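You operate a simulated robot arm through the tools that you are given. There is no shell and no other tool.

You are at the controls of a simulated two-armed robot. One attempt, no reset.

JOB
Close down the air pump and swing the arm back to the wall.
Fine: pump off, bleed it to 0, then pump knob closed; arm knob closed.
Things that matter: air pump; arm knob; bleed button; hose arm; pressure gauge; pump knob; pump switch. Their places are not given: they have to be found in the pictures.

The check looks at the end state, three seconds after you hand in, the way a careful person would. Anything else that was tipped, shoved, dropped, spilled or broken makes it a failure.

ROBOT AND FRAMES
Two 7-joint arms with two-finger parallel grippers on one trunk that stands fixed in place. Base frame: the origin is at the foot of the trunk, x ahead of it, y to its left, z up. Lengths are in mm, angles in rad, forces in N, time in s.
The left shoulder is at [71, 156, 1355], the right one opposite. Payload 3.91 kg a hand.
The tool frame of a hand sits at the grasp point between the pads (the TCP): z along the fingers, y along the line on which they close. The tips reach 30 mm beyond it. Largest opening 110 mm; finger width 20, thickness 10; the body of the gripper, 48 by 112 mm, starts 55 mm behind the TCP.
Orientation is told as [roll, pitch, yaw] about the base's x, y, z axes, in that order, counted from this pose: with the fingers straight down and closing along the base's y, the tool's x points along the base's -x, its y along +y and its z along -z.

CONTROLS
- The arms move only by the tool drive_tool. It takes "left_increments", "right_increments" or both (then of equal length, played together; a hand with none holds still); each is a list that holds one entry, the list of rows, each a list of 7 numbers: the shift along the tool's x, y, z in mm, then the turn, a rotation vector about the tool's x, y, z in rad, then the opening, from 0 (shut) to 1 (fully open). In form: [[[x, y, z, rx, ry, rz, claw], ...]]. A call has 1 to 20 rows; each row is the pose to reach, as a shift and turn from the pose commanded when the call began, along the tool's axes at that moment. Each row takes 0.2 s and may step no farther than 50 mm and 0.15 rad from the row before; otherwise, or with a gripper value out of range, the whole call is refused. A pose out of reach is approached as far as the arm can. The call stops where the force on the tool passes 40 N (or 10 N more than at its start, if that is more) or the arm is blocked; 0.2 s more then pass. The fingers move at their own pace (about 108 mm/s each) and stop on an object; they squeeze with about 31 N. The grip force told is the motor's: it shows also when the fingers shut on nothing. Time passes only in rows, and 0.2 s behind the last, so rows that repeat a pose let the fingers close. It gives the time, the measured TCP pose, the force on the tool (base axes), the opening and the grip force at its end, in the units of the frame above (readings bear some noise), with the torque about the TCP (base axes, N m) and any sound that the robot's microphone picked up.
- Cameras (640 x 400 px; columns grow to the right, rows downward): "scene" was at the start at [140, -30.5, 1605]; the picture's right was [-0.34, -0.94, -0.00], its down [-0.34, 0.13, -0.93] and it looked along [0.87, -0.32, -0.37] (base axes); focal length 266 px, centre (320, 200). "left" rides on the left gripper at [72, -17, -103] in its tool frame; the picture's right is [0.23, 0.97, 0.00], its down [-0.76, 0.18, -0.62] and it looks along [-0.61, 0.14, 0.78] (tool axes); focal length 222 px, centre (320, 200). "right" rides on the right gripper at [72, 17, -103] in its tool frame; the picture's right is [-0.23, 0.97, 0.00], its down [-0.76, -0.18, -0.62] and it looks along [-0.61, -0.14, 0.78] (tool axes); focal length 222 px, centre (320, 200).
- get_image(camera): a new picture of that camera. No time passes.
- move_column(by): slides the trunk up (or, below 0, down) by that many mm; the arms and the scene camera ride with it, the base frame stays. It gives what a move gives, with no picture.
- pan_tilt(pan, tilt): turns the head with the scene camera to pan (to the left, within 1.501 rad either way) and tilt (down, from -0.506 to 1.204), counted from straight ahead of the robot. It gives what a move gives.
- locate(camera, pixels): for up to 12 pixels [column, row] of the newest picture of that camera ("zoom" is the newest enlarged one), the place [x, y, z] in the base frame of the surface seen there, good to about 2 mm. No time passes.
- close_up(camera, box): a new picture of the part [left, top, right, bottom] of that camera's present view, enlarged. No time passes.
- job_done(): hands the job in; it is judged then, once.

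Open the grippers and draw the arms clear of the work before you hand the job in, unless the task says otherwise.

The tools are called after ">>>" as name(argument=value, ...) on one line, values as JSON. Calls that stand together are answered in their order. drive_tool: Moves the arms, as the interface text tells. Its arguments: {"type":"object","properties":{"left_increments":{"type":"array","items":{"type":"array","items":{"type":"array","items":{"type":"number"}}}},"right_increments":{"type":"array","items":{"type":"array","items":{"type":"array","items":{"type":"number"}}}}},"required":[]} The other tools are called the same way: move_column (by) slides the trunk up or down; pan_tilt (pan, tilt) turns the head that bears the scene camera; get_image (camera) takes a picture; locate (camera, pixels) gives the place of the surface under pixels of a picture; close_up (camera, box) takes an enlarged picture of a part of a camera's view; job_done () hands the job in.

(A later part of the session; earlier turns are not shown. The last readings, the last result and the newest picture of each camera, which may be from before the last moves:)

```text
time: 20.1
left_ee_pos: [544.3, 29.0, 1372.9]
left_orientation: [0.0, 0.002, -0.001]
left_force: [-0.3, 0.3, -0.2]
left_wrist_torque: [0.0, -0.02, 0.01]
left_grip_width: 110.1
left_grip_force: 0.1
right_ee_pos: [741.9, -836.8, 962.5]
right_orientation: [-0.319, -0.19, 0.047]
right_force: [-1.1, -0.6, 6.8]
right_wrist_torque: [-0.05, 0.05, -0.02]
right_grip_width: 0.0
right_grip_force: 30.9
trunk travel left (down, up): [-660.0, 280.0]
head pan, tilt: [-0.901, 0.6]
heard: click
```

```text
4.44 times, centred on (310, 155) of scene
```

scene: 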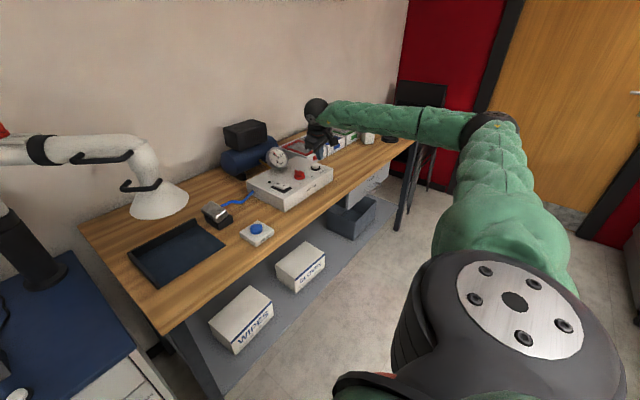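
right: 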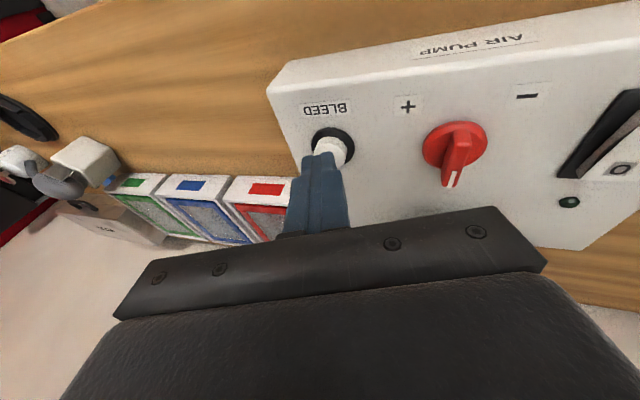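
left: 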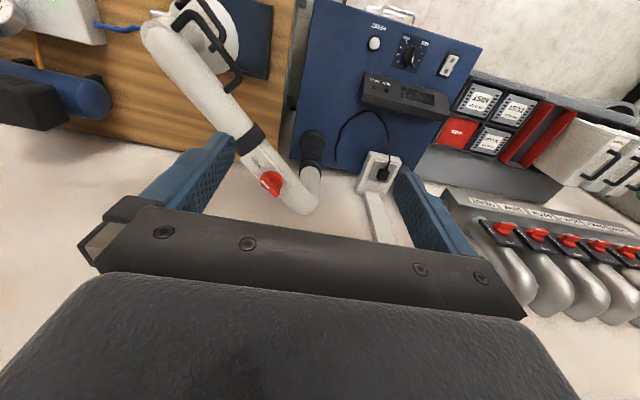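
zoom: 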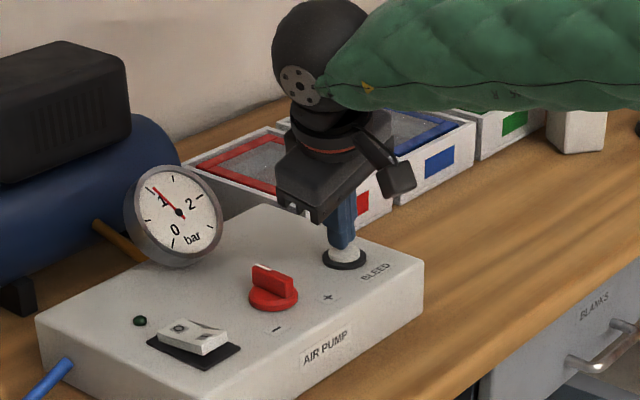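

The button is pressed (click, 7 N) and the needle starts to fall. I hold the press.

>>> drive_tool(right_increments=[[[0.2, 0.3, 0.9, 0, 0, 0, 0], [0.2, 0.3, 0.9, 0, 0, 0, 0], [0.2, 0.3, 0.9, 0, 0, 0, 0], [0.2, 0.3, 0.9, 0, 0, 0, 0], [0.2, 0.3, 0.9, 0, 0, 0, 0], [0.2, 0.3, 0.9, 0, 0, 0, 0], [0.2, 0.3, 0.9, 0, 0, 0, 0], [0.2, 0.3, 0.9, 0, 0, 0, 0], [0.2, 0.3, 0.9, 0, 0, 0, 0], [0.2, 0.3, 0.9, 0, 0, 0, 0]]])

>>> close_up(camera="scene", box=[260, 110, 360, 200])

```text
time: 22.3
left_ee_pos: [542.3, 28.4, 1371.5]
left_orientation: [0.001, 0.001, 0.002]
left_force: [0.7, 0.0, 0.1]
left_wrist_torque: [-0.02, 0.0, -0.03]
left_grip_width: 109.9
left_grip_force: 0.0
right_ee_pos: [740.6, -836.3, 961.0]
right_orientation: [-0.321, -0.188, 0.049]
right_force: [-1.1, 1.1, 10.3]
right_wrist_torque: [0.03, 0.08, 0.06]
right_grip_width: 0.2
right_grip_force: 31.1
trunk travel left (down, up): [-660.0, 280.0]
head pan, tilt: [-0.901, 0.6]
```

```text
4.44 times, centred on (310, 155) of scene
```

zoom: 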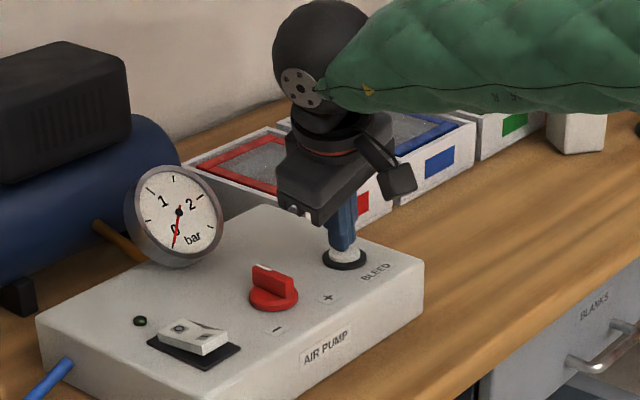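

The needle has come down to 0. I hold a bit longer to make sure all pressure is out, then lift off.

>>> drive_tool(right_increments=[[[0, 0, 0, 0, 0, 0, 0], [0, 0, 0, 0, 0, 0, 0], [0, 0, 0, 0, 0, 0, 0], [0, 0, 0, 0, 0, 0, 0], [0, 0, 0, 0, 0, 0, 0], [0, 0, 0, 0, 0, 0, 0], [0, 0, 0, 0, 0, 0, 0], [0, 0, 0, 0, 0, 0, 0]]])

>>> close_up(camera="scene", box=[260, 130, 310, 170])

>>> drive_tool(right_increments=[[[-2.8, -4.6, -14, 0, 0, 0, 0], [-7, -11, -35, 0, 0, 0, 0], [-11, -18.5, -56, 0, 0, 0, 0], [-11, -18.5, -56, 0, 0, 0, 0]]])

>>> close_up(camera="scene", box=[240, 120, 340, 200])

```text
time: 24.1
left_ee_pos: [544.1, 29.8, 1372.0]
left_orientation: [0.0, 0.001, 0.0]
left_force: [0.6, 0.3, -0.5]
left_wrist_torque: [0.0, -0.03, 0.03]
left_grip_width: 110.3
left_grip_force: 0.1
right_ee_pos: [741.1, -835.9, 961.7]
right_orientation: [-0.322, -0.188, 0.049]
right_force: [-1.6, 0.4, 9.7]
right_wrist_torque: [-0.01, 0.07, 0.02]
right_grip_width: 0.0
right_grip_force: 30.6
trunk travel left (down, up): [-660.0, 280.0]
head pan, tilt: [-0.901, 0.6]
```

```text
10.00 times, centred on (285, 150) of scene
```

zoom: 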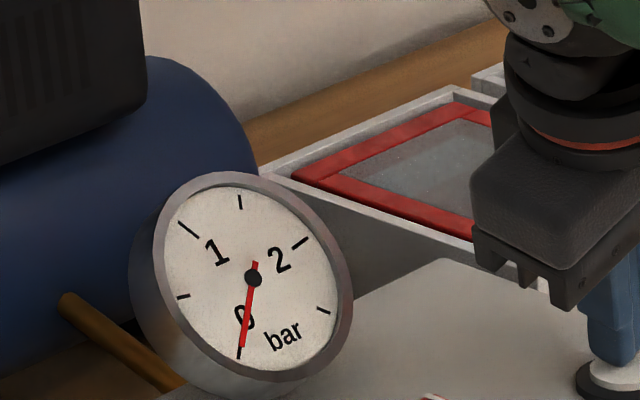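

```text
time: 25.1
left_ee_pos: [544.1, 27.7, 1371.5]
left_orientation: [0.001, 0.003, 0.0]
left_force: [-0.7, 0.5, -0.8]
left_wrist_torque: [0.0, 0.01, 0.0]
left_grip_width: 110.2
left_grip_force: 0.1
right_ee_pos: [740.5, -836.6, 1008.5]
right_orientation: [-0.321, -0.188, 0.048]
right_force: [0.3, -0.5, -0.1]
right_wrist_torque: [-0.01, 0.0, 0.02]
right_grip_width: 0.1
right_grip_force: 31.1
right hand out of reach, approached as far as the arm can: row 3, 4
trunk travel left (down, up): [-660.0, 280.0]
head pan, tilt: [-0.901, 0.6]
```

```text
5.00 times, centred on (290, 160) of scene
```

zoom: 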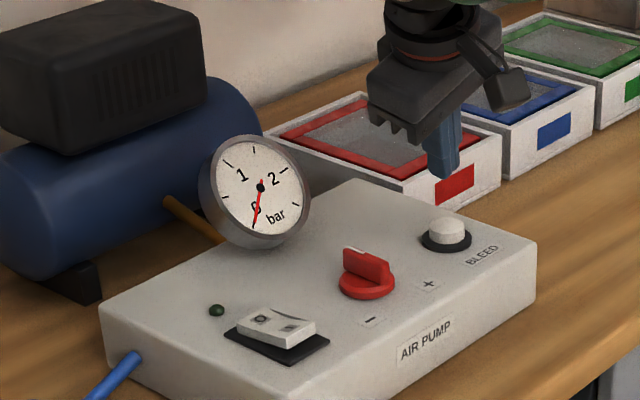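

Gauge reads 0 and stays there after release. Next is the pump knob; I measure it and the gauge from the current views.

>>> locate(camera="zoom", pixels=[[262, 140], [306, 190], [240, 240], [260, 187], [347, 252], [385, 262], [385, 278], [343, 282], [392, 285], [366, 297], [370, 320], [428, 284]])

>>> close_up(camera="right", box=[360, 60, 600, 220])

```text
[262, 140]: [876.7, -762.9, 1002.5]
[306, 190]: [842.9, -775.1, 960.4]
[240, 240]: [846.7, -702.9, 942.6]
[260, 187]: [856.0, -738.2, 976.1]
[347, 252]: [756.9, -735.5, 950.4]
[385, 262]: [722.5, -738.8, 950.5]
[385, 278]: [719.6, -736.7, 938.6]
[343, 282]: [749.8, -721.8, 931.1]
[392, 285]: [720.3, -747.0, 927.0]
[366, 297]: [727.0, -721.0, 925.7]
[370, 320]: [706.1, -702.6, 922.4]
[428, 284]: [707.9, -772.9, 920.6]
```

```text
2.50 times, centred on (480, 140) of right
```

zoom: 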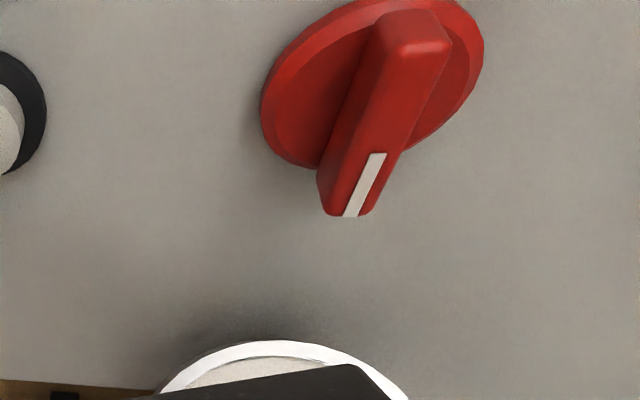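

>>> locate(camera="zoom", pixels=[[405, 12], [350, 212], [435, 45], [372, 210], [330, 205], [400, 45], [372, 100], [268, 100], [475, 60], [290, 160], [390, 150]])

```text
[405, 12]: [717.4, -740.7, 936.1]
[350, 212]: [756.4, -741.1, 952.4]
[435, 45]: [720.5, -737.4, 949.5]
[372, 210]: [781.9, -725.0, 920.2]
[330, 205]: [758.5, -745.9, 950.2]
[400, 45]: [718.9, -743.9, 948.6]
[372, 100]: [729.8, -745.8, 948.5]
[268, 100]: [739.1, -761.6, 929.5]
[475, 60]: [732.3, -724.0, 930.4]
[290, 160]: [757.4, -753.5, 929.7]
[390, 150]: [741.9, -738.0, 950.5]
```

The knob's bar runs along x from (718,-741) to (758,-741), top z≈950, pointer toward the wall; "−" lies at (706,-704), i.e. ~130° counter-clockwise from above. I raise the trunk 40 mm, then straighten the hand above the knob with the fingers open.

>>> move_column(by=40)

>>> drive_tool(right_increments=[[[2, 34, 0, -0.073, 0.032, 0.021, 0.5], [5, 69, 0, -0.146, 0.064, 0.042, 0.5], [7, 103, 0, -0.219, 0.097, 0.063, 0.5], [7, 103, 0, -0.219, 0.097, 0.063, 0.5]]])

>>> get_image(camera="right")

>>> get_image(camera="scene")

```text
time: 25.9
left_ee_pos: [544.5, 28.6, 1411.7]
left_orientation: [0.003, 0.002, 0.002]
left_force: [0.4, -0.8, -0.6]
left_wrist_torque: [-0.02, 0.03, -0.04]
left_grip_width: 110.1
left_grip_force: 0.0
right_ee_pos: [742.1, -835.8, 1048.2]
right_orientation: [-0.32, -0.186, 0.048]
right_force: [0.5, -0.1, 0.6]
right_wrist_torque: [0.0, 0.02, -0.01]
right_grip_width: 0.0
right_grip_force: 31.1
trunk travel left (down, up): [-700.0, 240.0]
head pan, tilt: [-0.901, 0.6]
```

```text
time: 26.9
left_ee_pos: [543.2, 29.5, 1411.6]
left_orientation: [0.002, 0.003, 0.001]
left_force: [-0.6, -0.2, 0.7]
left_wrist_torque: [0.01, 0.01, 0.0]
left_grip_width: 110.0
left_grip_force: 0.0
right_ee_pos: [739.0, -738.9, 1015.9]
right_orientation: [-0.09, -0.105, -0.037]
right_force: [-0.7, -0.1, 0.8]
right_wrist_torque: [0.02, 0.0, -0.01]
right_grip_width: 55.2
right_grip_force: 0.2
trunk travel left (down, up): [-700.0, 240.0]
head pan, tilt: [-0.901, 0.6]
```

```text
taken
```

right: 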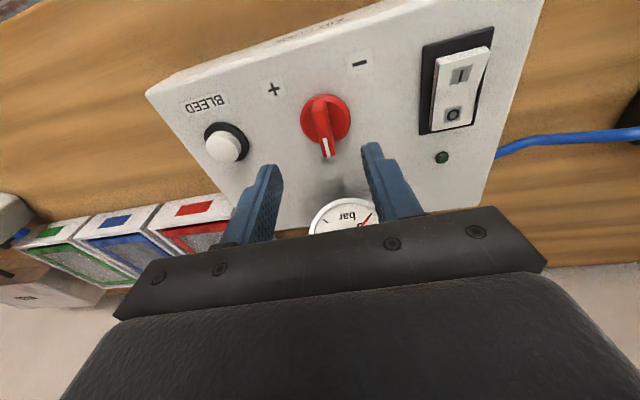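

```text
taken
```

scene: 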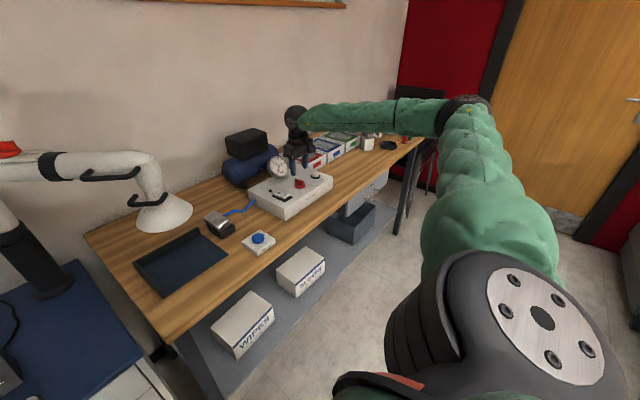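

The fingers straddle the knob's position. I test the wrist's turning range here in free air (turning +yaw) before gripping.

>>> drive_tool(right_increments=[[[0, 0, 0, 0, 0, -0.14, 0.5], [0, 0, 0, 0, 0, -0.28, 0.5], [0, 0, 0, 0, 0, -0.42, 0.5], [0, 0, 0, 0, 0, -0.56, 0.5], [0, 0, 0, 0, 0, -0.7, 0.5], [0, 0, 0, 0, 0, -0.84, 0.5], [0, 0, 0, 0, 0, -0.98, 0.5], [0, 0, 0, 0, 0, -1.12, 0.5], [0, 0, 0, 0, 0, -1.26, 0.5], [0, 0, 0, 0, 0, -1.4, 0.5], [0, 0, 0, 0, 0, -1.54, 0.5], [0, 0, 0, 0, 0, -1.68, 0.5], [0, 0, 0, 0, 0, -1.82, 0.5], [0, 0, 0, 0, 0, -1.96, 0.5], [0, 0, 0, 0, 0, -2.1, 0.5], [0, 0, 0, 0, 0, -2.24, 0.5], [0, 0, 0, 0, 0, -2.34, 0.5]]])

>>> get_image(camera="scene")

```text
time: 28.8
left_ee_pos: [542.2, 35.1, 1411.7]
left_orientation: [-0.001, 0.003, 0.002]
left_force: [0.0, 0.5, -1.3]
left_wrist_torque: [-0.05, -0.04, 0.0]
left_grip_width: 110.1
left_grip_force: 0.0
right_ee_pos: [718.7, -625.8, 961.7]
right_orientation: [-0.282, -0.06, 0.424]
right_force: [0.1, 0.3, 0.5]
right_wrist_torque: [-0.05, -0.02, -0.02]
right_grip_width: 55.3
right_grip_force: 0.2
right hand out of reach, approached as far as the arm can: row 1, 2, 3, 4, 5, 6, 7, 8, 9
trunk travel left (down, up): [-700.0, 240.0]
head pan, tilt: [-0.901, 0.6]
stopped in row 9 (right hand): the force on the tool passed its limit at 784 N (the readings are from after the stop); the commanded pose is now the measured one
```

```text
taken
```

scene: 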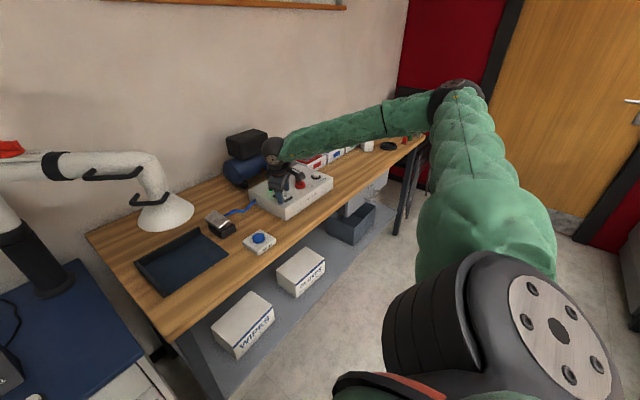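

Out of reach: the arm wandered and bumped the box near the switch. I check the box, lamp and switch right away.

>>> close_up(camera="scene", box=[220, 110, 350, 230])

>>> get_image(camera="right")

```text
3.33 times, centred on (285, 170) of scene
```

zoom: 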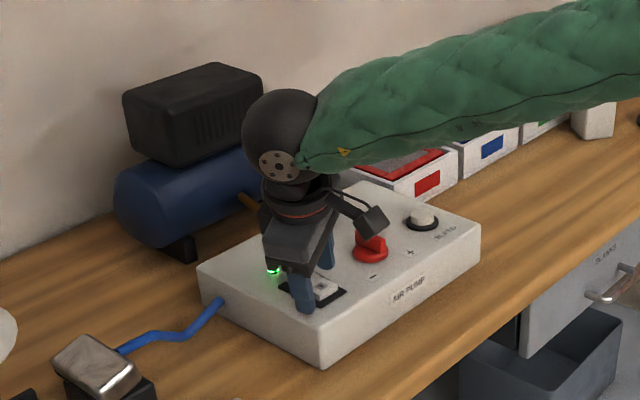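

```text
taken
```

right: 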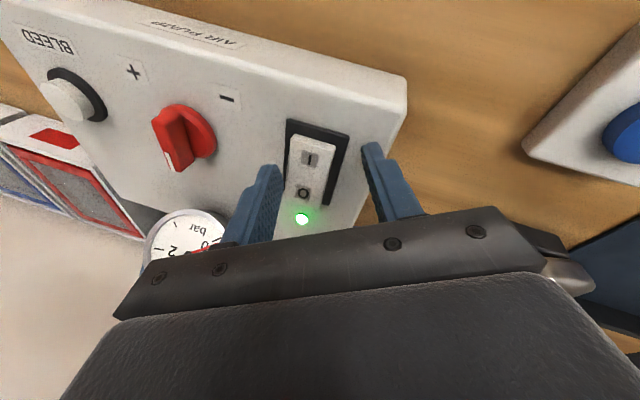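

The bump flipped the rocker back on (lamp green at (302,218)). I lift clear with the trunk first, then check everything.

>>> move_column(by=100)

>>> get_image(camera="right")

>>> close_up(camera="scene", box=[220, 110, 350, 230])

```text
time: 29.0
left_ee_pos: [544.8, 27.0, 1408.9]
left_orientation: [0.003, 0.006, 0.0]
left_force: [0.6, 0.8, 0.6]
left_wrist_torque: [0.03, -0.05, -0.03]
left_grip_width: 109.5
left_grip_force: 0.1
right_ee_pos: [722.5, -629.4, 960.4]
right_orientation: [-0.277, -0.057, 0.424]
right_force: [0.5, -0.1, 0.1]
right_wrist_torque: [0.05, -0.01, 0.03]
right_grip_width: 54.9
right_grip_force: 0.0
trunk travel left (down, up): [-700.0, 240.0]
head pan, tilt: [-0.901, 0.6]
stopped: the force on the tool passed its limit at 98 N (the readings are from after the stop); the commanded pose is now the measured one
```

```text
taken
```

right: 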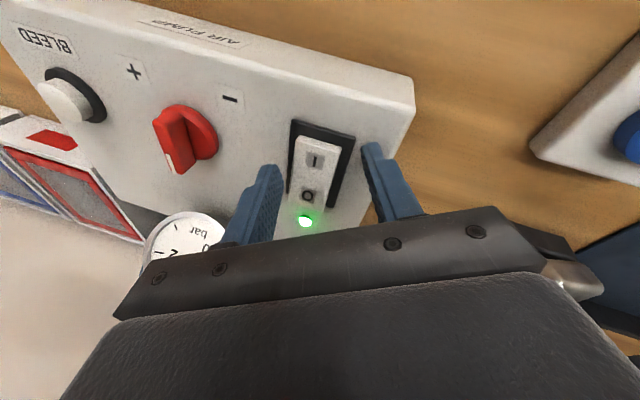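

```text
3.33 times, centred on (285, 170) of scene
```

zoom: 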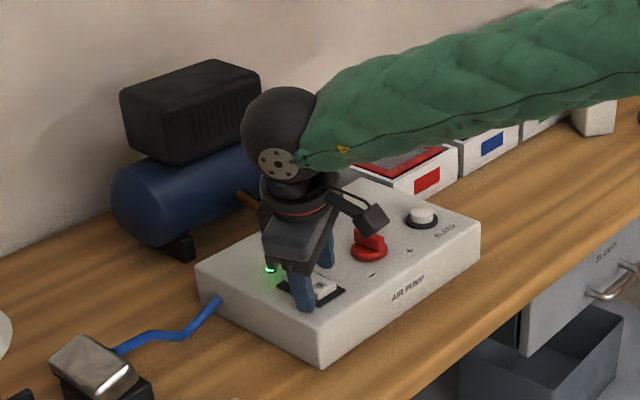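

Forces are now near zero. I try a small straight-up move with the hand.

>>> drive_tool(right_increments=[[[-0.6, -2.7, -9.6, 0, 0, 0, 0.5], [-1.1, -5.5, -19.2, 0, 0, 0, 0.5]]])

```text
time: 29.6
left_ee_pos: [545.7, 29.5, 1409.1]
left_orientation: [0.003, 0.007, 0.002]
left_force: [-0.9, 0.2, -0.2]
left_wrist_torque: [-0.01, -0.02, 0.02]
left_grip_width: 110.0
left_grip_force: 0.0
right_ee_pos: [720.8, -627.4, 981.3]
right_orientation: [-0.28, -0.056, 0.424]
right_force: [0.4, -0.2, 1.0]
right_wrist_torque: [-0.01, 0.0, 0.05]
right_grip_width: 54.8
right_grip_force: 0.1
trunk travel left (down, up): [-700.0, 240.0]
head pan, tilt: [-0.901, 0.6]
```

That worked (z=981, no force). Now I raise the trunk to its original height so the wrist stays below the shoulder.

>>> move_column(by=100)

>>> get_image(camera="right")

>>> get_image(camera="scene")

```text
time: 31.0
left_ee_pos: [546.7, 28.7, 1508.5]
left_orientation: [0.001, 0.007, 0.002]
left_force: [0.0, 0.4, 0.2]
left_wrist_torque: [-0.01, -0.03, 0.02]
left_grip_width: 109.8
left_grip_force: 0.0
right_ee_pos: [721.0, -626.9, 1080.2]
right_orientation: [-0.278, -0.054, 0.425]
right_force: [-0.5, 0.6, -0.7]
right_wrist_torque: [-0.01, 0.01, 0.01]
right_grip_width: 55.0
right_grip_force: 0.0
trunk travel left (down, up): [-800.0, 140.0]
head pan, tilt: [-0.901, 0.6]
```

```text
taken
```

right: 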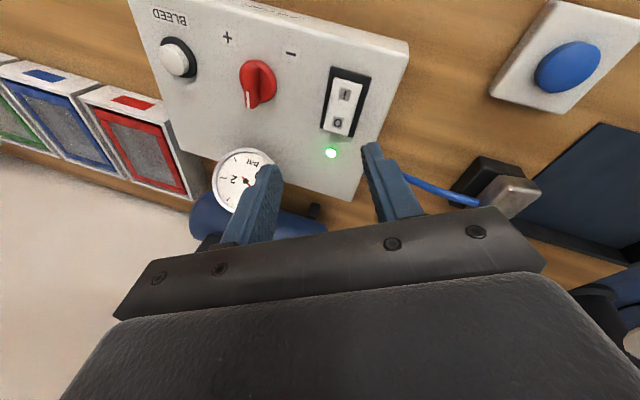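

```text
taken
```

scene: 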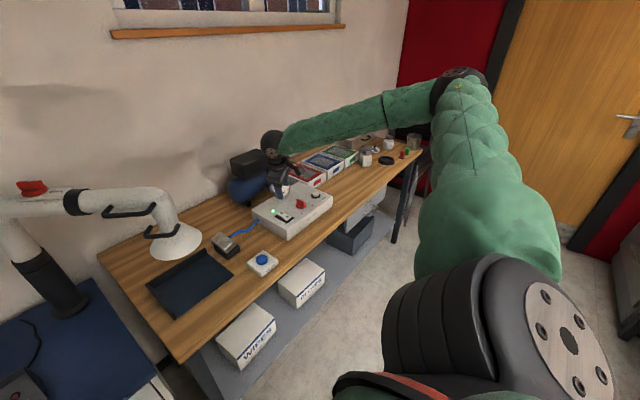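

Pump is running again, so I must switch it off again. I turn the hand back to the straight-down orientation above the rocker with closed fingers.

>>> drive_tool(right_increments=[[[-7, -8, -3, -0.067, 0.028, 0.104, 0.3], [-14, -15, -5, -0.133, 0.057, 0.209, 0], [-21, -23, -8, -0.2, 0.085, 0.313, 0], [-28.5, -31, -10, -0.2665, 0.113, 0.4175, 0], [-28.5, -31, -10, -0.2665, 0.113, 0.4175, 0]]])

>>> get_image(camera="right")

```text
time: 32.2
left_ee_pos: [546.7, 28.6, 1508.8]
left_orientation: [0.003, 0.006, 0.002]
left_force: [0.6, -0.9, 0.4]
left_wrist_torque: [0.01, -0.01, 0.0]
left_grip_width: 110.4
left_grip_force: 0.0
right_ee_pos: [756.6, -639.9, 1100.7]
right_orientation: [0.006, 0.0, -0.005]
right_force: [0.1, -0.2, 0.2]
right_wrist_torque: [0.03, -0.01, 0.02]
right_grip_width: 0.0
right_grip_force: 31.1
trunk travel left (down, up): [-800.0, 140.0]
head pan, tilt: [-0.901, 0.6]
```

```text
taken
```

right: 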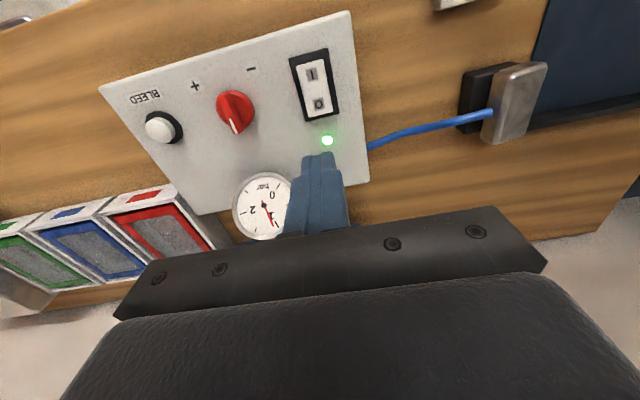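

I check that the box is in the same place by locating the lamp, − and + marks, rocker and corners.

>>> locate(camera="right", pixels=[[328, 140], [252, 69], [195, 86], [319, 104], [312, 74], [160, 128], [348, 14], [103, 92], [368, 178], [327, 117], [268, 205]])

>>> close_up(camera="right", box=[180, 40, 400, 240])

```text
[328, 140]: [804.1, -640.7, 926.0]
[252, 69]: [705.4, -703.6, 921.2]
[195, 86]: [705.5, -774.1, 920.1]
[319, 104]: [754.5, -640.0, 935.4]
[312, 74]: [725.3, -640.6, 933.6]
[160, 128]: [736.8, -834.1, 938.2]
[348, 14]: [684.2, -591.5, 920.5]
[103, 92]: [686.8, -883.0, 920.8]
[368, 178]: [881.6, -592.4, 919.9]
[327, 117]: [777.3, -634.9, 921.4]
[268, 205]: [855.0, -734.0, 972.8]
```

```text
2.00 times, centred on (290, 140) of right
```

zoom: 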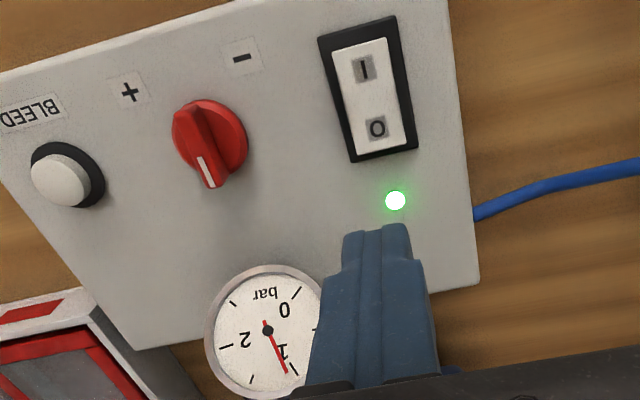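

The box has not moved at all. I press the O end again, descending straight down.

>>> drive_tool(right_increments=[[[0, 0, 45, 0, 0, 0, 0], [0, 0, 90, 0, 0, 0, 0], [0, 0, 115, 0, 0, 0, 0], [0, 0, 122, 0, 0, 0, 0], [0, 0, 126, 0, 0, 0, 0], [0, 0, 130, 0, 0, 0, 0], [0, 0, 134, 0, 0, 0, 0], [0, 0, 137, 0, 0, 0, 0], [0, 0, 140, 0, 0, 0, 0], [0, 0, 142, 0, 0, 0, 0]]])

>>> close_up(camera="scene", box=[220, 130, 350, 250])

```text
time: 34.5
left_ee_pos: [544.1, 30.5, 1510.0]
left_orientation: [0.002, 0.006, 0.002]
left_force: [0.5, -0.5, 0.8]
left_wrist_torque: [0.0, 0.0, -0.01]
left_grip_width: 110.0
left_grip_force: 0.0
right_ee_pos: [758.9, -640.5, 965.4]
right_orientation: [0.005, -0.01, -0.006]
right_force: [-5.7, 2.1, 19.3]
right_wrist_torque: [0.09, 0.36, 0.03]
right_grip_width: 0.0
right_grip_force: 31.1
trunk travel left (down, up): [-800.0, 140.0]
head pan, tilt: [-0.901, 0.6]
stopped in row 10 (right hand): the force on the tool passed its limit at 42 N (the readings are from after the stop); the commanded pose is now the measured one
```

```text
3.33 times, centred on (285, 190) of scene
```

zoom: 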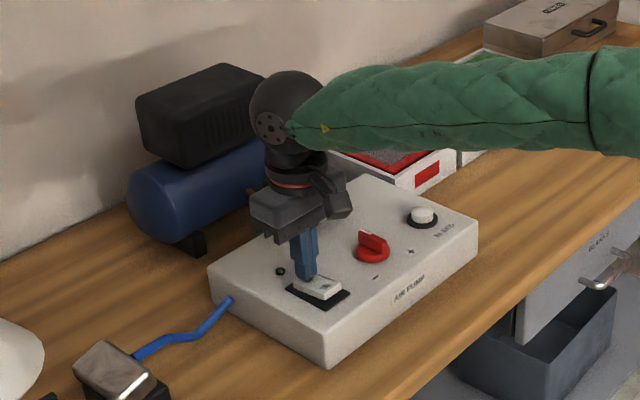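

The lamp is dark again: pump off. I lift to z≈1110 and probe the wrist's turn toward negative yaw in short calls, well above everything.

>>> drive_tool(right_increments=[[[0, 0, -40, 0, 0, 0, 0], [0, 0, -85, 0, 0, 0, 0], [0, 0, -130, 0, 0, 0, 0], [20, 0, -145, 0, 0, 0, 0], [20, 0, -145, 0, 0, 0, 0]]])

>>> drive_tool(right_increments=[[[0, 0, 0, 0, 0, 0.14, 0], [0, 0, 0, 0, 0, 0.28, 0], [0, 0, 0, 0, 0, 0.42, 0], [0, 0, 0, 0, 0, 0.42, 0]]])

```text
time: 35.7
left_ee_pos: [547.2, 29.4, 1509.5]
left_orientation: [0.001, 0.007, 0.002]
left_force: [1.7, 0.2, -0.1]
left_wrist_torque: [0.0, -0.02, 0.02]
left_grip_width: 110.0
left_grip_force: 0.0
right_ee_pos: [738.5, -641.6, 1108.9]
right_orientation: [0.004, -0.005, -0.005]
right_force: [-0.4, -0.2, 0.1]
right_wrist_torque: [-0.03, 0.02, 0.01]
right_grip_width: 0.1
right_grip_force: 31.0
trunk travel left (down, up): [-800.0, 140.0]
head pan, tilt: [-0.901, 0.6]
```

```text
time: 36.7
left_ee_pos: [546.5, 29.1, 1509.1]
left_orientation: [0.002, 0.006, 0.004]
left_force: [-0.2, 0.6, 0.4]
left_wrist_torque: [-0.01, 0.01, -0.01]
left_grip_width: 110.0
left_grip_force: 0.1
right_ee_pos: [737.6, -642.8, 1106.7]
right_orientation: [0.005, -0.003, -0.426]
right_force: [-0.9, -1.1, -0.5]
right_wrist_torque: [0.01, 0.01, 0.01]
right_grip_width: 0.0
right_grip_force: 31.1
trunk travel left (down, up): [-800.0, 140.0]
head pan, tilt: [-0.901, 0.6]
```

Turning to yaw −0.43 works cleanly. I probe further, to about −1.3.

>>> drive_tool(right_increments=[[[0, 0, 0, 0, 0, 0.14, 0], [0, 0, 0, 0, 0, 0.28, 0], [0, 0, 0, 0, 0, 0.42, 0], [0, 0, 0, 0, 0, 0.56, 0], [0, 0, 0, 0, 0, 0.7, 0], [0, 0, 0, 0, 0, 0.84, 0], [0, 0, 0, 0, 0, 0.84, 0]]])

>>> get_image(camera="scene")

```text
time: 38.3
left_ee_pos: [546.8, 28.7, 1509.3]
left_orientation: [0.001, 0.006, 0.002]
left_force: [0.5, 0.3, -0.1]
left_wrist_torque: [-0.04, 0.02, -0.02]
left_grip_width: 110.0
left_grip_force: 0.1
right_ee_pos: [737.6, -642.5, 1108.4]
right_orientation: [0.006, 0.003, -1.267]
right_force: [0.3, -0.5, -0.4]
right_wrist_torque: [0.03, 0.01, 0.0]
right_grip_width: 0.0
right_grip_force: 31.1
trunk travel left (down, up): [-800.0, 140.0]
head pan, tilt: [-0.901, 0.6]
```

```text
taken
```

scene: 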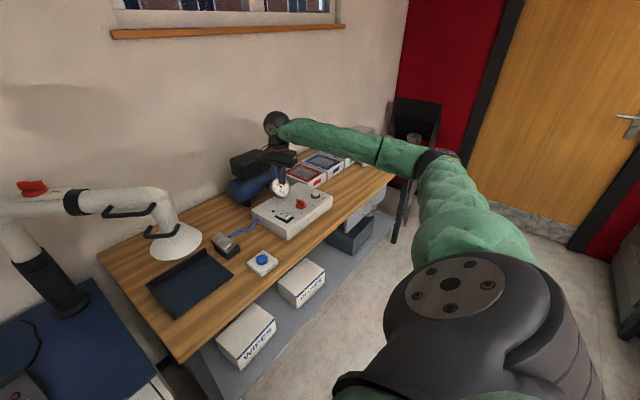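

Yaw −1.27 is fine too. Since the bar is symmetric, gripping at yaw −π and turning to about −0.87 would do the whole 130°, so I probe further toward −π.

>>> drive_tool(right_increments=[[[0, 0, 0, 0, 0, 0.14, 0], [0, 0, 0, 0, 0, 0.28, 0], [0, 0, 0, 0, 0, 0.42, 0], [0, 0, 0, 0, 0, 0.56, 0], [0, 0, 0, 0, 0, 0.7, 0], [0, 0, 0, 0, 0, 0.84, 0], [0, 0, 0, 0, 0, 0.84, 0]]])

>>> get_image(camera="scene")

```text
time: 39.9
left_ee_pos: [547.3, 29.9, 1509.9]
left_orientation: [0.003, 0.007, 0.001]
left_force: [-0.2, -0.1, -0.1]
left_wrist_torque: [0.02, -0.02, -0.01]
left_grip_width: 109.7
left_grip_force: 0.1
right_ee_pos: [738.7, -642.1, 1107.1]
right_orientation: [0.004, 0.008, -2.108]
right_force: [-0.1, -0.1, -0.8]
right_wrist_torque: [-0.02, -0.01, 0.01]
right_grip_width: 0.2
right_grip_force: 30.8
trunk travel left (down, up): [-800.0, 140.0]
head pan, tilt: [-0.901, 0.6]
```

```text
taken
```

scene: 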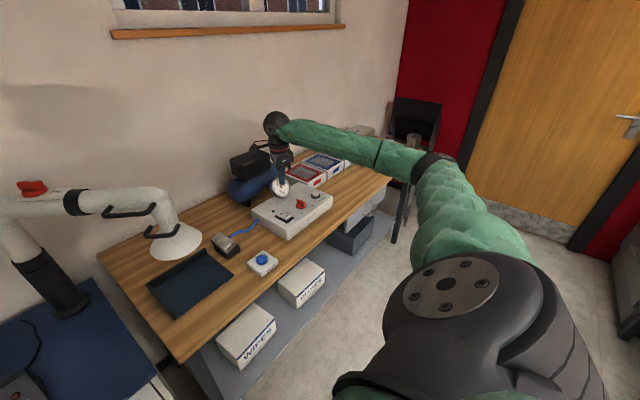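

Fine at −2.1. I continue to about −2.95.

>>> drive_tool(right_increments=[[[0, 0, 0, 0, 0, 0.14, 0], [0, 0, 0, 0, 0, 0.28, 0], [0, 0, 0, 0, 0, 0.42, 0], [0, 0, 0, 0, 0, 0.56, 0], [0, 0, 0, 0, 0, 0.7, 0], [0, 0, 0, 0, 0, 0.84, 0], [0, 0, 0, 0, 0, 0.84, 0]]])

>>> get_image(camera="scene")

```text
time: 41.5
left_ee_pos: [546.4, 29.0, 1509.6]
left_orientation: [0.002, 0.008, 0.001]
left_force: [0.7, -0.1, -0.1]
left_wrist_torque: [0.01, 0.0, -0.02]
left_grip_width: 109.8
left_grip_force: 0.1
right_ee_pos: [739.0, -642.5, 1106.3]
right_orientation: [-0.002, 0.008, -2.946]
right_force: [-0.4, 0.2, -0.6]
right_wrist_torque: [0.02, -0.01, 0.02]
right_grip_width: 0.0
right_grip_force: 30.8
trunk travel left (down, up): [-800.0, 140.0]
head pan, tilt: [-0.901, 0.6]
```

```text
taken
```

scene: 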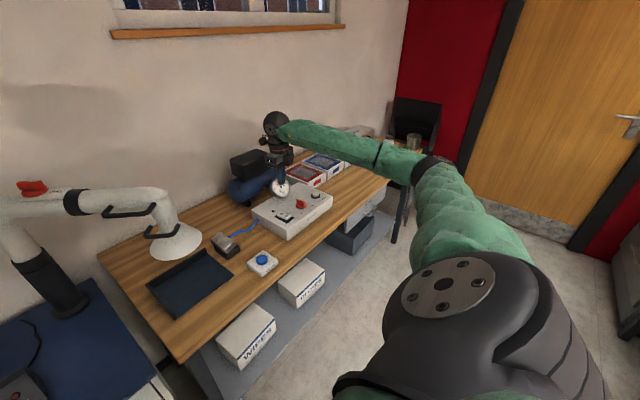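

Yaw −2.95 works. Now I move at this height and yaw over the knob (738,-741), checking reach.

>>> drive_tool(right_increments=[[[-6.5, 32, 0, 0, 0, 0, 0], [-13, 64, 0, 0, 0, 0, 0], [-19, 96, 0, 0, 0, 0, 0], [-19, 96, 0, 0, 0, 0, 0]]])

>>> get_image(camera="right")

>>> locate(camera="scene", pixels=[[250, 158], [235, 170], [268, 165], [250, 195], [232, 190], [262, 155]])

```text
time: 42.5
left_ee_pos: [546.5, 28.6, 1508.5]
left_orientation: [0.002, 0.007, 0.002]
left_force: [0.0, -0.7, -0.4]
left_wrist_torque: [0.0, -0.06, 0.03]
left_grip_width: 109.9
left_grip_force: 0.1
right_ee_pos: [740.2, -742.9, 1106.6]
right_orientation: [-0.001, 0.007, -2.944]
right_force: [0.0, 0.7, -0.2]
right_wrist_torque: [-0.02, -0.01, -0.01]
right_grip_width: 0.0
right_grip_force: 31.3
trunk travel left (down, up): [-800.0, 140.0]
head pan, tilt: [-0.901, 0.6]
```

```text
taken
```

right: 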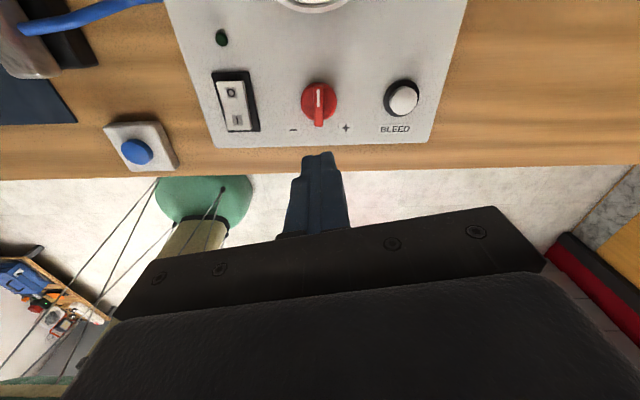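

```text
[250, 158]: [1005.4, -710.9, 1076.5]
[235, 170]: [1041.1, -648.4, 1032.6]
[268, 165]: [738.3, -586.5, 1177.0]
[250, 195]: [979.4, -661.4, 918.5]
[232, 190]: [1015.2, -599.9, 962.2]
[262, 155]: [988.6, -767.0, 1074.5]
```

Straight-down reach over the knob now works. I carry on to the bleed button (737,-839) at the same height.

>>> drive_tool(right_increments=[[[-7, 31, 0, 0, 0, 0, 0], [-14, 62, 0, 0, 0, 0, 0], [-21, 94, 0, 0, 0, 0, 0], [-21, 94, 0, 0, 0, 0, 0]]])

>>> get_image(camera="right")

```text
time: 43.5
left_ee_pos: [545.9, 28.9, 1509.9]
left_orientation: [0.0, 0.006, 0.002]
left_force: [-0.8, 1.2, 0.1]
left_wrist_torque: [-0.02, -0.01, 0.04]
left_grip_width: 110.1
left_grip_force: 0.0
right_ee_pos: [737.3, -838.6, 1108.6]
right_orientation: [-0.004, 0.007, -2.944]
right_force: [0.2, 0.7, 0.7]
right_wrist_torque: [0.01, 0.01, -0.01]
right_grip_width: 0.2
right_grip_force: 31.0
trunk travel left (down, up): [-800.0, 140.0]
head pan, tilt: [-0.901, 0.6]
```

```text
taken
```

right: 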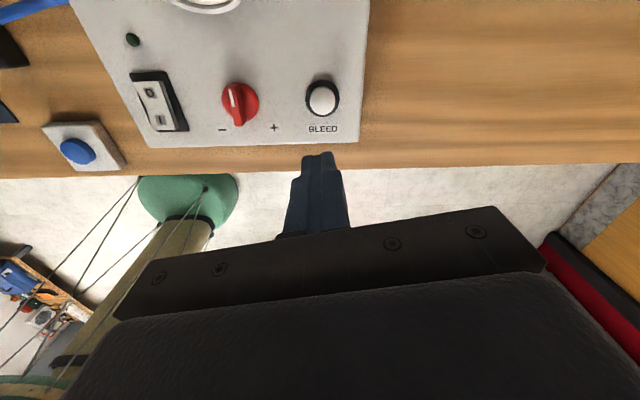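

Reach is fine here with this yaw. To come down without any joint surprises I lower the trunk 120 mm, which puts the tip ~20 mm above the button.

>>> move_column(by=-120)

>>> close_up(camera="right", box=[240, 60, 400, 170])

```text
time: 45.0
left_ee_pos: [545.9, 28.4, 1389.4]
left_orientation: [0.002, 0.007, 0.003]
left_force: [-0.3, -0.5, -0.4]
left_wrist_torque: [-0.01, 0.01, -0.02]
left_grip_width: 110.1
left_grip_force: 0.1
right_ee_pos: [738.0, -838.0, 988.5]
right_orientation: [-0.003, 0.006, -2.945]
right_force: [0.0, -0.3, -0.1]
right_wrist_torque: [0.03, 0.01, 0.02]
right_grip_width: 0.0
right_grip_force: 31.0
trunk travel left (down, up): [-680.0, 260.0]
head pan, tilt: [-0.901, 0.6]
```

```text
3.64 times, centred on (320, 115) of right
```

zoom: 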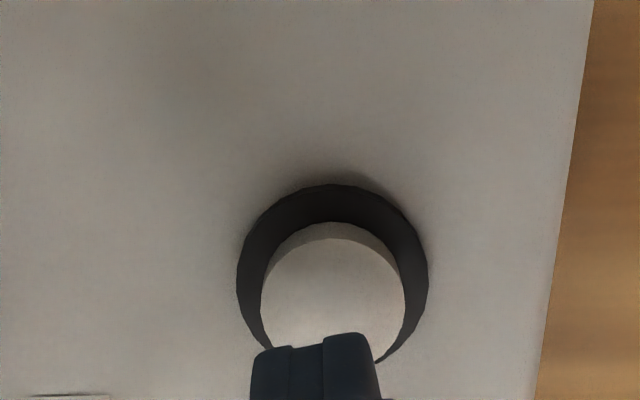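

Alignment is good. I press down to about tip z=930 and hold until the gauge is empty.

>>> drive_tool(right_increments=[[[0, 0, 10, 0, 0, 0, 0], [0, 0, 17, 0, 0, 0, 0], [0, 0, 21, 0, 0, 0, 0], [0, 0, 24, 0, 0, 0, 0], [0, 0, 26.5, 0, 0, 0, 0], [0, 0, 28.5, 0, 0, 0, 0], [0, 0, 28.5, 0, 0, 0, 0], [0, 0, 28.5, 0, 0, 0, 0], [0, 0, 28.5, 0, 0, 0, 0], [0, 0, 28.5, 0, 0, 0, 0], [0, 0, 28.5, 0, 0, 0, 0], [0, 0, 28.5, 0, 0, 0, 0], [0, 0, 28.5, 0, 0, 0, 0], [0, 0, 28.5, 0, 0, 0, 0], [0, 0, 28.5, 0, 0, 0, 0], [0, 0, 28.5, 0, 0, 0, 0], [0, 0, 28.5, 0, 0, 0, 0], [0, 0, 28.5, 0, 0, 0, 0]]])

>>> close_up(camera="scene", box=[220, 100, 350, 220])

```text
time: 48.8
left_ee_pos: [545.2, 29.6, 1389.1]
left_orientation: [0.001, 0.007, 0.0]
left_force: [0.6, 0.6, -0.3]
left_wrist_torque: [0.03, 0.0, 0.0]
left_grip_width: 110.0
left_grip_force: 0.0
right_ee_pos: [737.1, -836.2, 960.9]
right_orientation: [-0.003, 0.007, -2.945]
right_force: [-1.0, 0.6, 9.9]
right_wrist_torque: [-0.04, -0.04, -0.03]
right_grip_width: 0.1
right_grip_force: 30.7
trunk travel left (down, up): [-680.0, 260.0]
head pan, tilt: [-0.901, 0.6]
heard: click
```

```text
3.33 times, centred on (285, 160) of scene
```

zoom: 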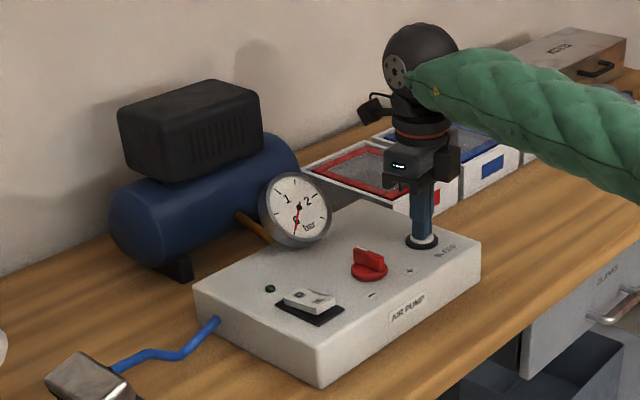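

The gauge needle is at 0 and the lamp is off. I hold about one more second, lift off, and check the needle.

>>> drive_tool(right_increments=[[[0, 0, 0, 0, 0, 0, 0], [0, 0, 0, 0, 0, 0, 0], [0, 0, 0, 0, 0, 0, 0], [0, 0, 0, 0, 0, 0, 0], [0, 0, 0, 0, 0, 0, 0], [0, 0, -15, 0, 0, 0, 0], [0, 0, -35, 0, 0, 0, 0], [0, 0, -60, 0, 0, 0, 0], [0, 0, -60, 0, 0, 0, 0]]])

>>> close_up(camera="scene", box=[260, 140, 340, 210])

```text
time: 50.8
left_ee_pos: [546.7, 28.4, 1388.4]
left_orientation: [0.004, 0.007, 0.002]
left_force: [0.0, -0.6, -0.4]
left_wrist_torque: [-0.02, 0.0, -0.01]
left_grip_width: 109.9
left_grip_force: 0.0
right_ee_pos: [736.8, -836.3, 1020.6]
right_orientation: [-0.003, 0.006, -2.945]
right_force: [-0.4, 0.7, -0.2]
right_wrist_torque: [0.0, 0.01, -0.01]
right_grip_width: 0.0
right_grip_force: 30.7
trunk travel left (down, up): [-680.0, 260.0]
head pan, tilt: [-0.901, 0.6]
```

```text
5.71 times, centred on (300, 175) of scene
```

zoom: 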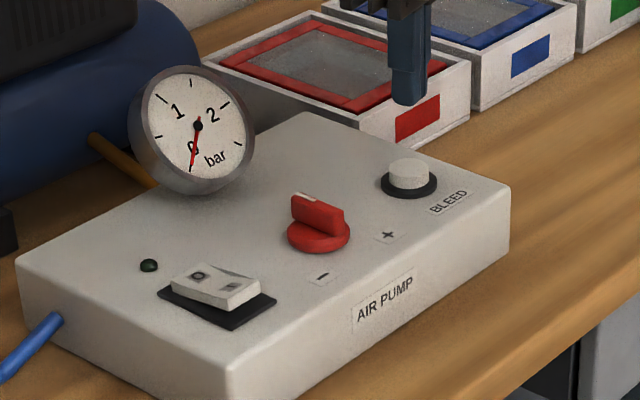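

Pump off, gauge 0. Now I move over the knob with the fingers half open at the same yaw.

>>> drive_tool(right_increments=[[[6.5, -31, 0, 0, 0, 0, 0.45], [13, -62, 0, 0, 0, 0, 0.45], [19.6, -93, 0, 0, 0, 0, 0.45], [19.6, -93, 0, 0, 0, 0, 0.45]]])

>>> get_image(camera="right")

>>> close_up(camera="scene", box=[220, 100, 350, 220])

```text
time: 51.8
left_ee_pos: [547.0, 28.2, 1389.2]
left_orientation: [0.004, 0.007, 0.002]
left_force: [-0.2, -0.3, -0.7]
left_wrist_torque: [0.02, 0.0, 0.02]
left_grip_width: 110.1
left_grip_force: 0.1
right_ee_pos: [739.7, -741.1, 1020.1]
right_orientation: [-0.003, 0.007, -2.943]
right_force: [-0.1, -1.0, 0.3]
right_wrist_torque: [0.04, 0.02, 0.01]
right_grip_width: 49.4
right_grip_force: 0.0
trunk travel left (down, up): [-680.0, 260.0]
head pan, tilt: [-0.901, 0.6]
```

```text
taken
```

right: 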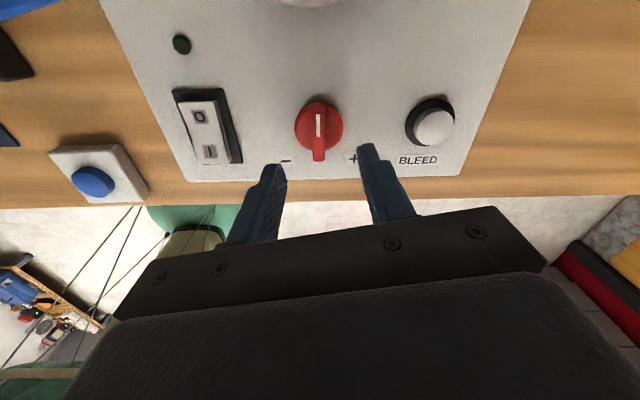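

```text
3.33 times, centred on (285, 160) of scene
```

zoom: 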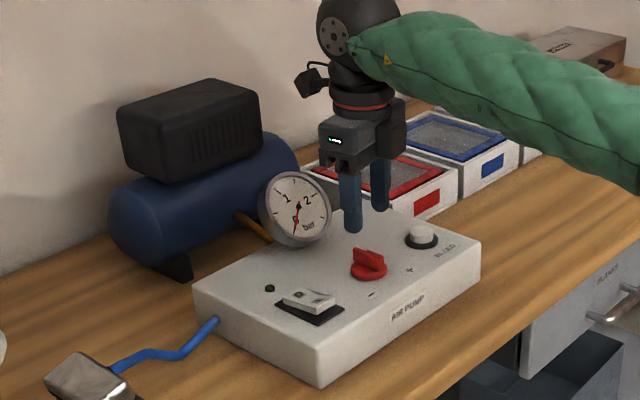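

The knob's bar is centred between the fingers. I measure the bar's direction once more from this view.

>>> close_up(camera="right", box=[270, 80, 370, 180])

>>> locate(camera="right", pixels=[[319, 114], [318, 150], [319, 132], [298, 128], [342, 126], [318, 160], [285, 160], [354, 157]])

```text
4.00 times, centred on (320, 130) of right
```

zoom: 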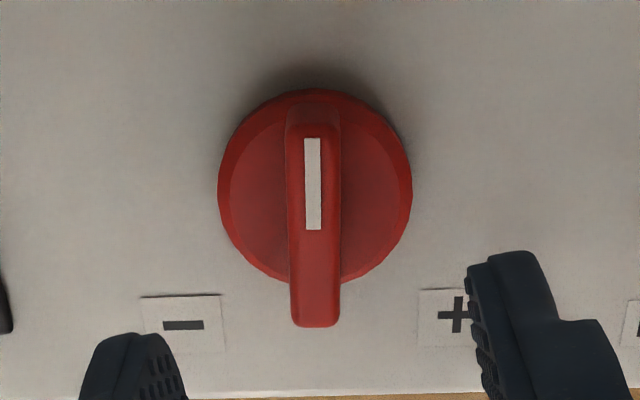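

```text
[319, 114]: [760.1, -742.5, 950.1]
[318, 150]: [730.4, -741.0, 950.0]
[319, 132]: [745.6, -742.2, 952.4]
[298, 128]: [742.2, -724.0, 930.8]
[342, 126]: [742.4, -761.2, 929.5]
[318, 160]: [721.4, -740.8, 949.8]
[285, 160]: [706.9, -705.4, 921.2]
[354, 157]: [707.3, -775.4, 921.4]
```

The bar lies at −2.5° with centre (739,-742). I descend 55 mm with fingers open around it, then look before closing.

>>> drive_tool(right_increments=[[[0, 0, 20, 0, 0, 0, 0.45], [0, 0, 38, 0, 0, 0, 0.45], [0, 0, 49, 0, 0, 0, 0.45], [0, 0, 55, 0, 0, 0, 0.45], [0, 0, 55, 0, 0, 0, 0.45]]])

>>> close_up(camera="right", box=[230, 60, 410, 200])

>>> close_up(camera="scene", box=[240, 120, 340, 210])

```text
time: 53.0
left_ee_pos: [546.6, 28.8, 1389.8]
left_orientation: [0.0, 0.007, 0.003]
left_force: [0.2, -0.4, 0.4]
left_wrist_torque: [-0.04, 0.01, 0.06]
left_grip_width: 110.0
left_grip_force: 0.0
right_ee_pos: [740.6, -740.7, 963.2]
right_orientation: [-0.004, 0.006, -2.944]
right_force: [0.1, 0.8, 0.0]
right_wrist_torque: [0.01, -0.02, -0.05]
right_grip_width: 49.4
right_grip_force: 0.0
trunk travel left (down, up): [-680.0, 260.0]
head pan, tilt: [-0.901, 0.6]
```

```text
2.86 times, centred on (320, 130) of right
```

zoom: 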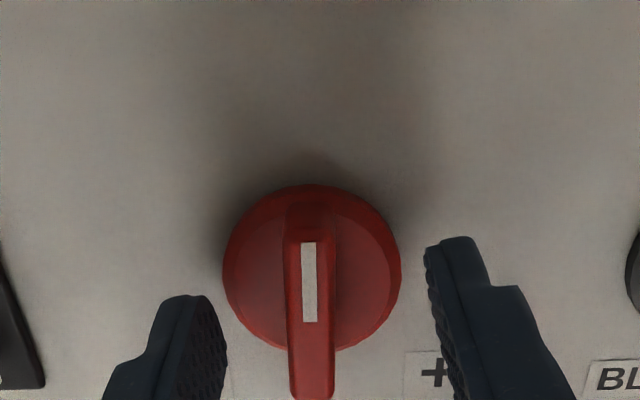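

```text
4.44 times, centred on (290, 165) of scene
```

zoom: 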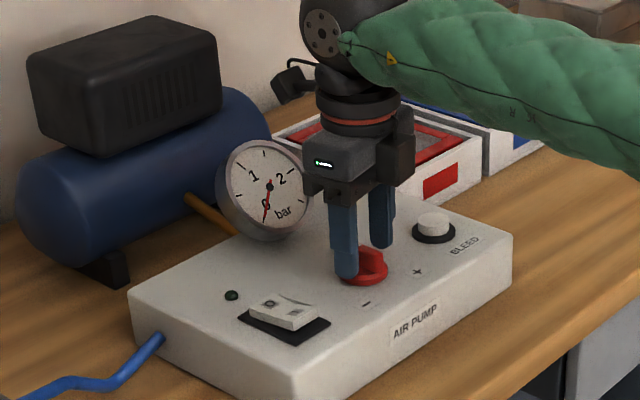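

The fingers straddle the bar without touching the disc. I close the gripper on the bar.

>>> drive_tool(right_increments=[[[0, 0, 0, 0, 0, 0, 0.25], [0, 0, 0, 0, 0, 0, 0.1], [0, 0, 0, 0, 0, 0, 0.0], [0, 0, 0, 0, 0, 0, 0.0], [0, 0, 0, 0, 0, 0, 0.0]]])

>>> close_up(camera="right", box=[230, 60, 410, 200])

```text
time: 54.2
left_ee_pos: [545.1, 29.7, 1388.7]
left_orientation: [0.002, 0.009, 0.001]
left_force: [0.2, 0.3, 0.5]
left_wrist_torque: [-0.02, -0.03, 0.0]
left_grip_width: 109.9
left_grip_force: 0.1
right_ee_pos: [739.4, -740.6, 964.3]
right_orientation: [-0.003, 0.005, -2.941]
right_force: [-10.9, 19.4, -8.2]
right_wrist_torque: [0.23, -0.08, 0.03]
right_grip_width: 10.7
right_grip_force: 44.8
trunk travel left (down, up): [-680.0, 260.0]
head pan, tilt: [-0.901, 0.6]
```

```text
2.86 times, centred on (320, 130) of right
```

zoom: 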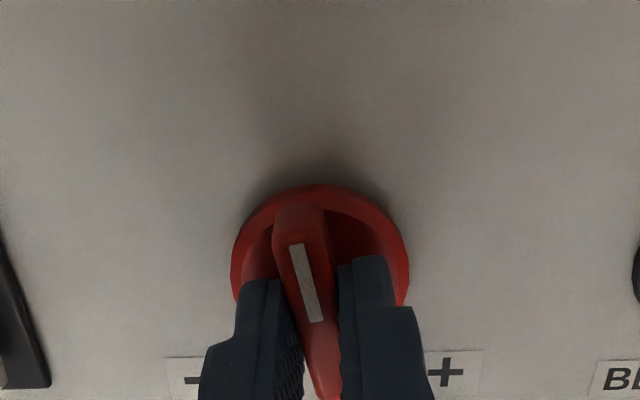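

Gripped: width 10.7 mm and the bar has aligned with the pads. I turn the knob counter-clockwise (+yaw) in small steps, about 57° first.

>>> drive_tool(right_increments=[[[-0.3, -1, 0, 0, 0, -0.1, 0], [-0.3, -1, 0, 0, 0, -0.2, 0], [-0.3, -1, 0, 0, 0, -0.3, 0], [-0.3, -1, 0, 0, 0, -0.4, 0], [-0.3, -1, 0, 0, 0, -0.5, 0], [-0.3, -1, 0, 0, 0, -0.6, 0], [-0.3, -1, 0, 0, 0, -0.7, 0], [-0.3, -1, 0, 0, 0, -0.8, 0], [-0.3, -1, 0, 0, 0, -0.9, 0], [-0.3, -1, 0, 0, 0, -1.0, 0]]])

>>> close_up(camera="right", box=[230, 60, 410, 200])

>>> close_up(camera="scene", box=[240, 120, 340, 210])

```text
time: 56.4
left_ee_pos: [546.5, 30.5, 1387.8]
left_orientation: [0.002, 0.009, 0.001]
left_force: [0.5, 0.0, -0.3]
left_wrist_torque: [-0.01, 0.01, 0.01]
left_grip_width: 110.0
left_grip_force: 0.0
right_ee_pos: [740.2, -740.9, 963.8]
right_orientation: [0.002, 0.006, -1.942]
right_force: [2.8, 20.8, -10.3]
right_wrist_torque: [1.63, -0.21, 0.02]
right_grip_width: 10.8
right_grip_force: 45.1
trunk travel left (down, up): [-680.0, 260.0]
head pan, tilt: [-0.901, 0.6]
```

```text
2.86 times, centred on (320, 130) of right
```

zoom: 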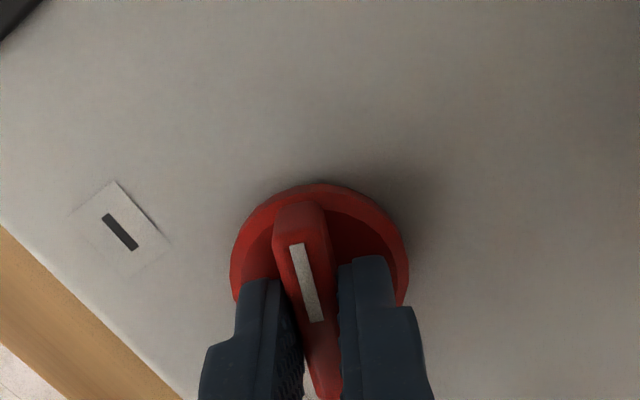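

```text
4.44 times, centred on (290, 165) of scene
```

zoom: 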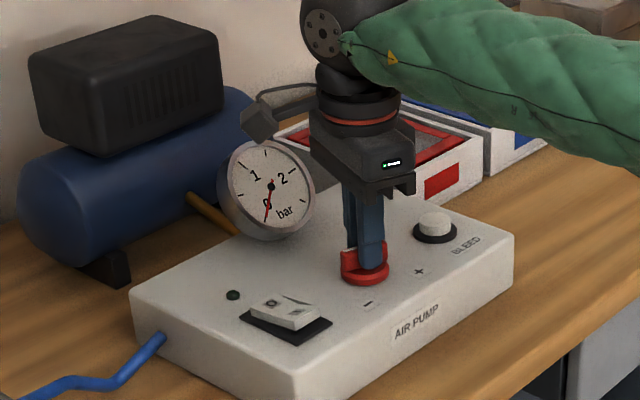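

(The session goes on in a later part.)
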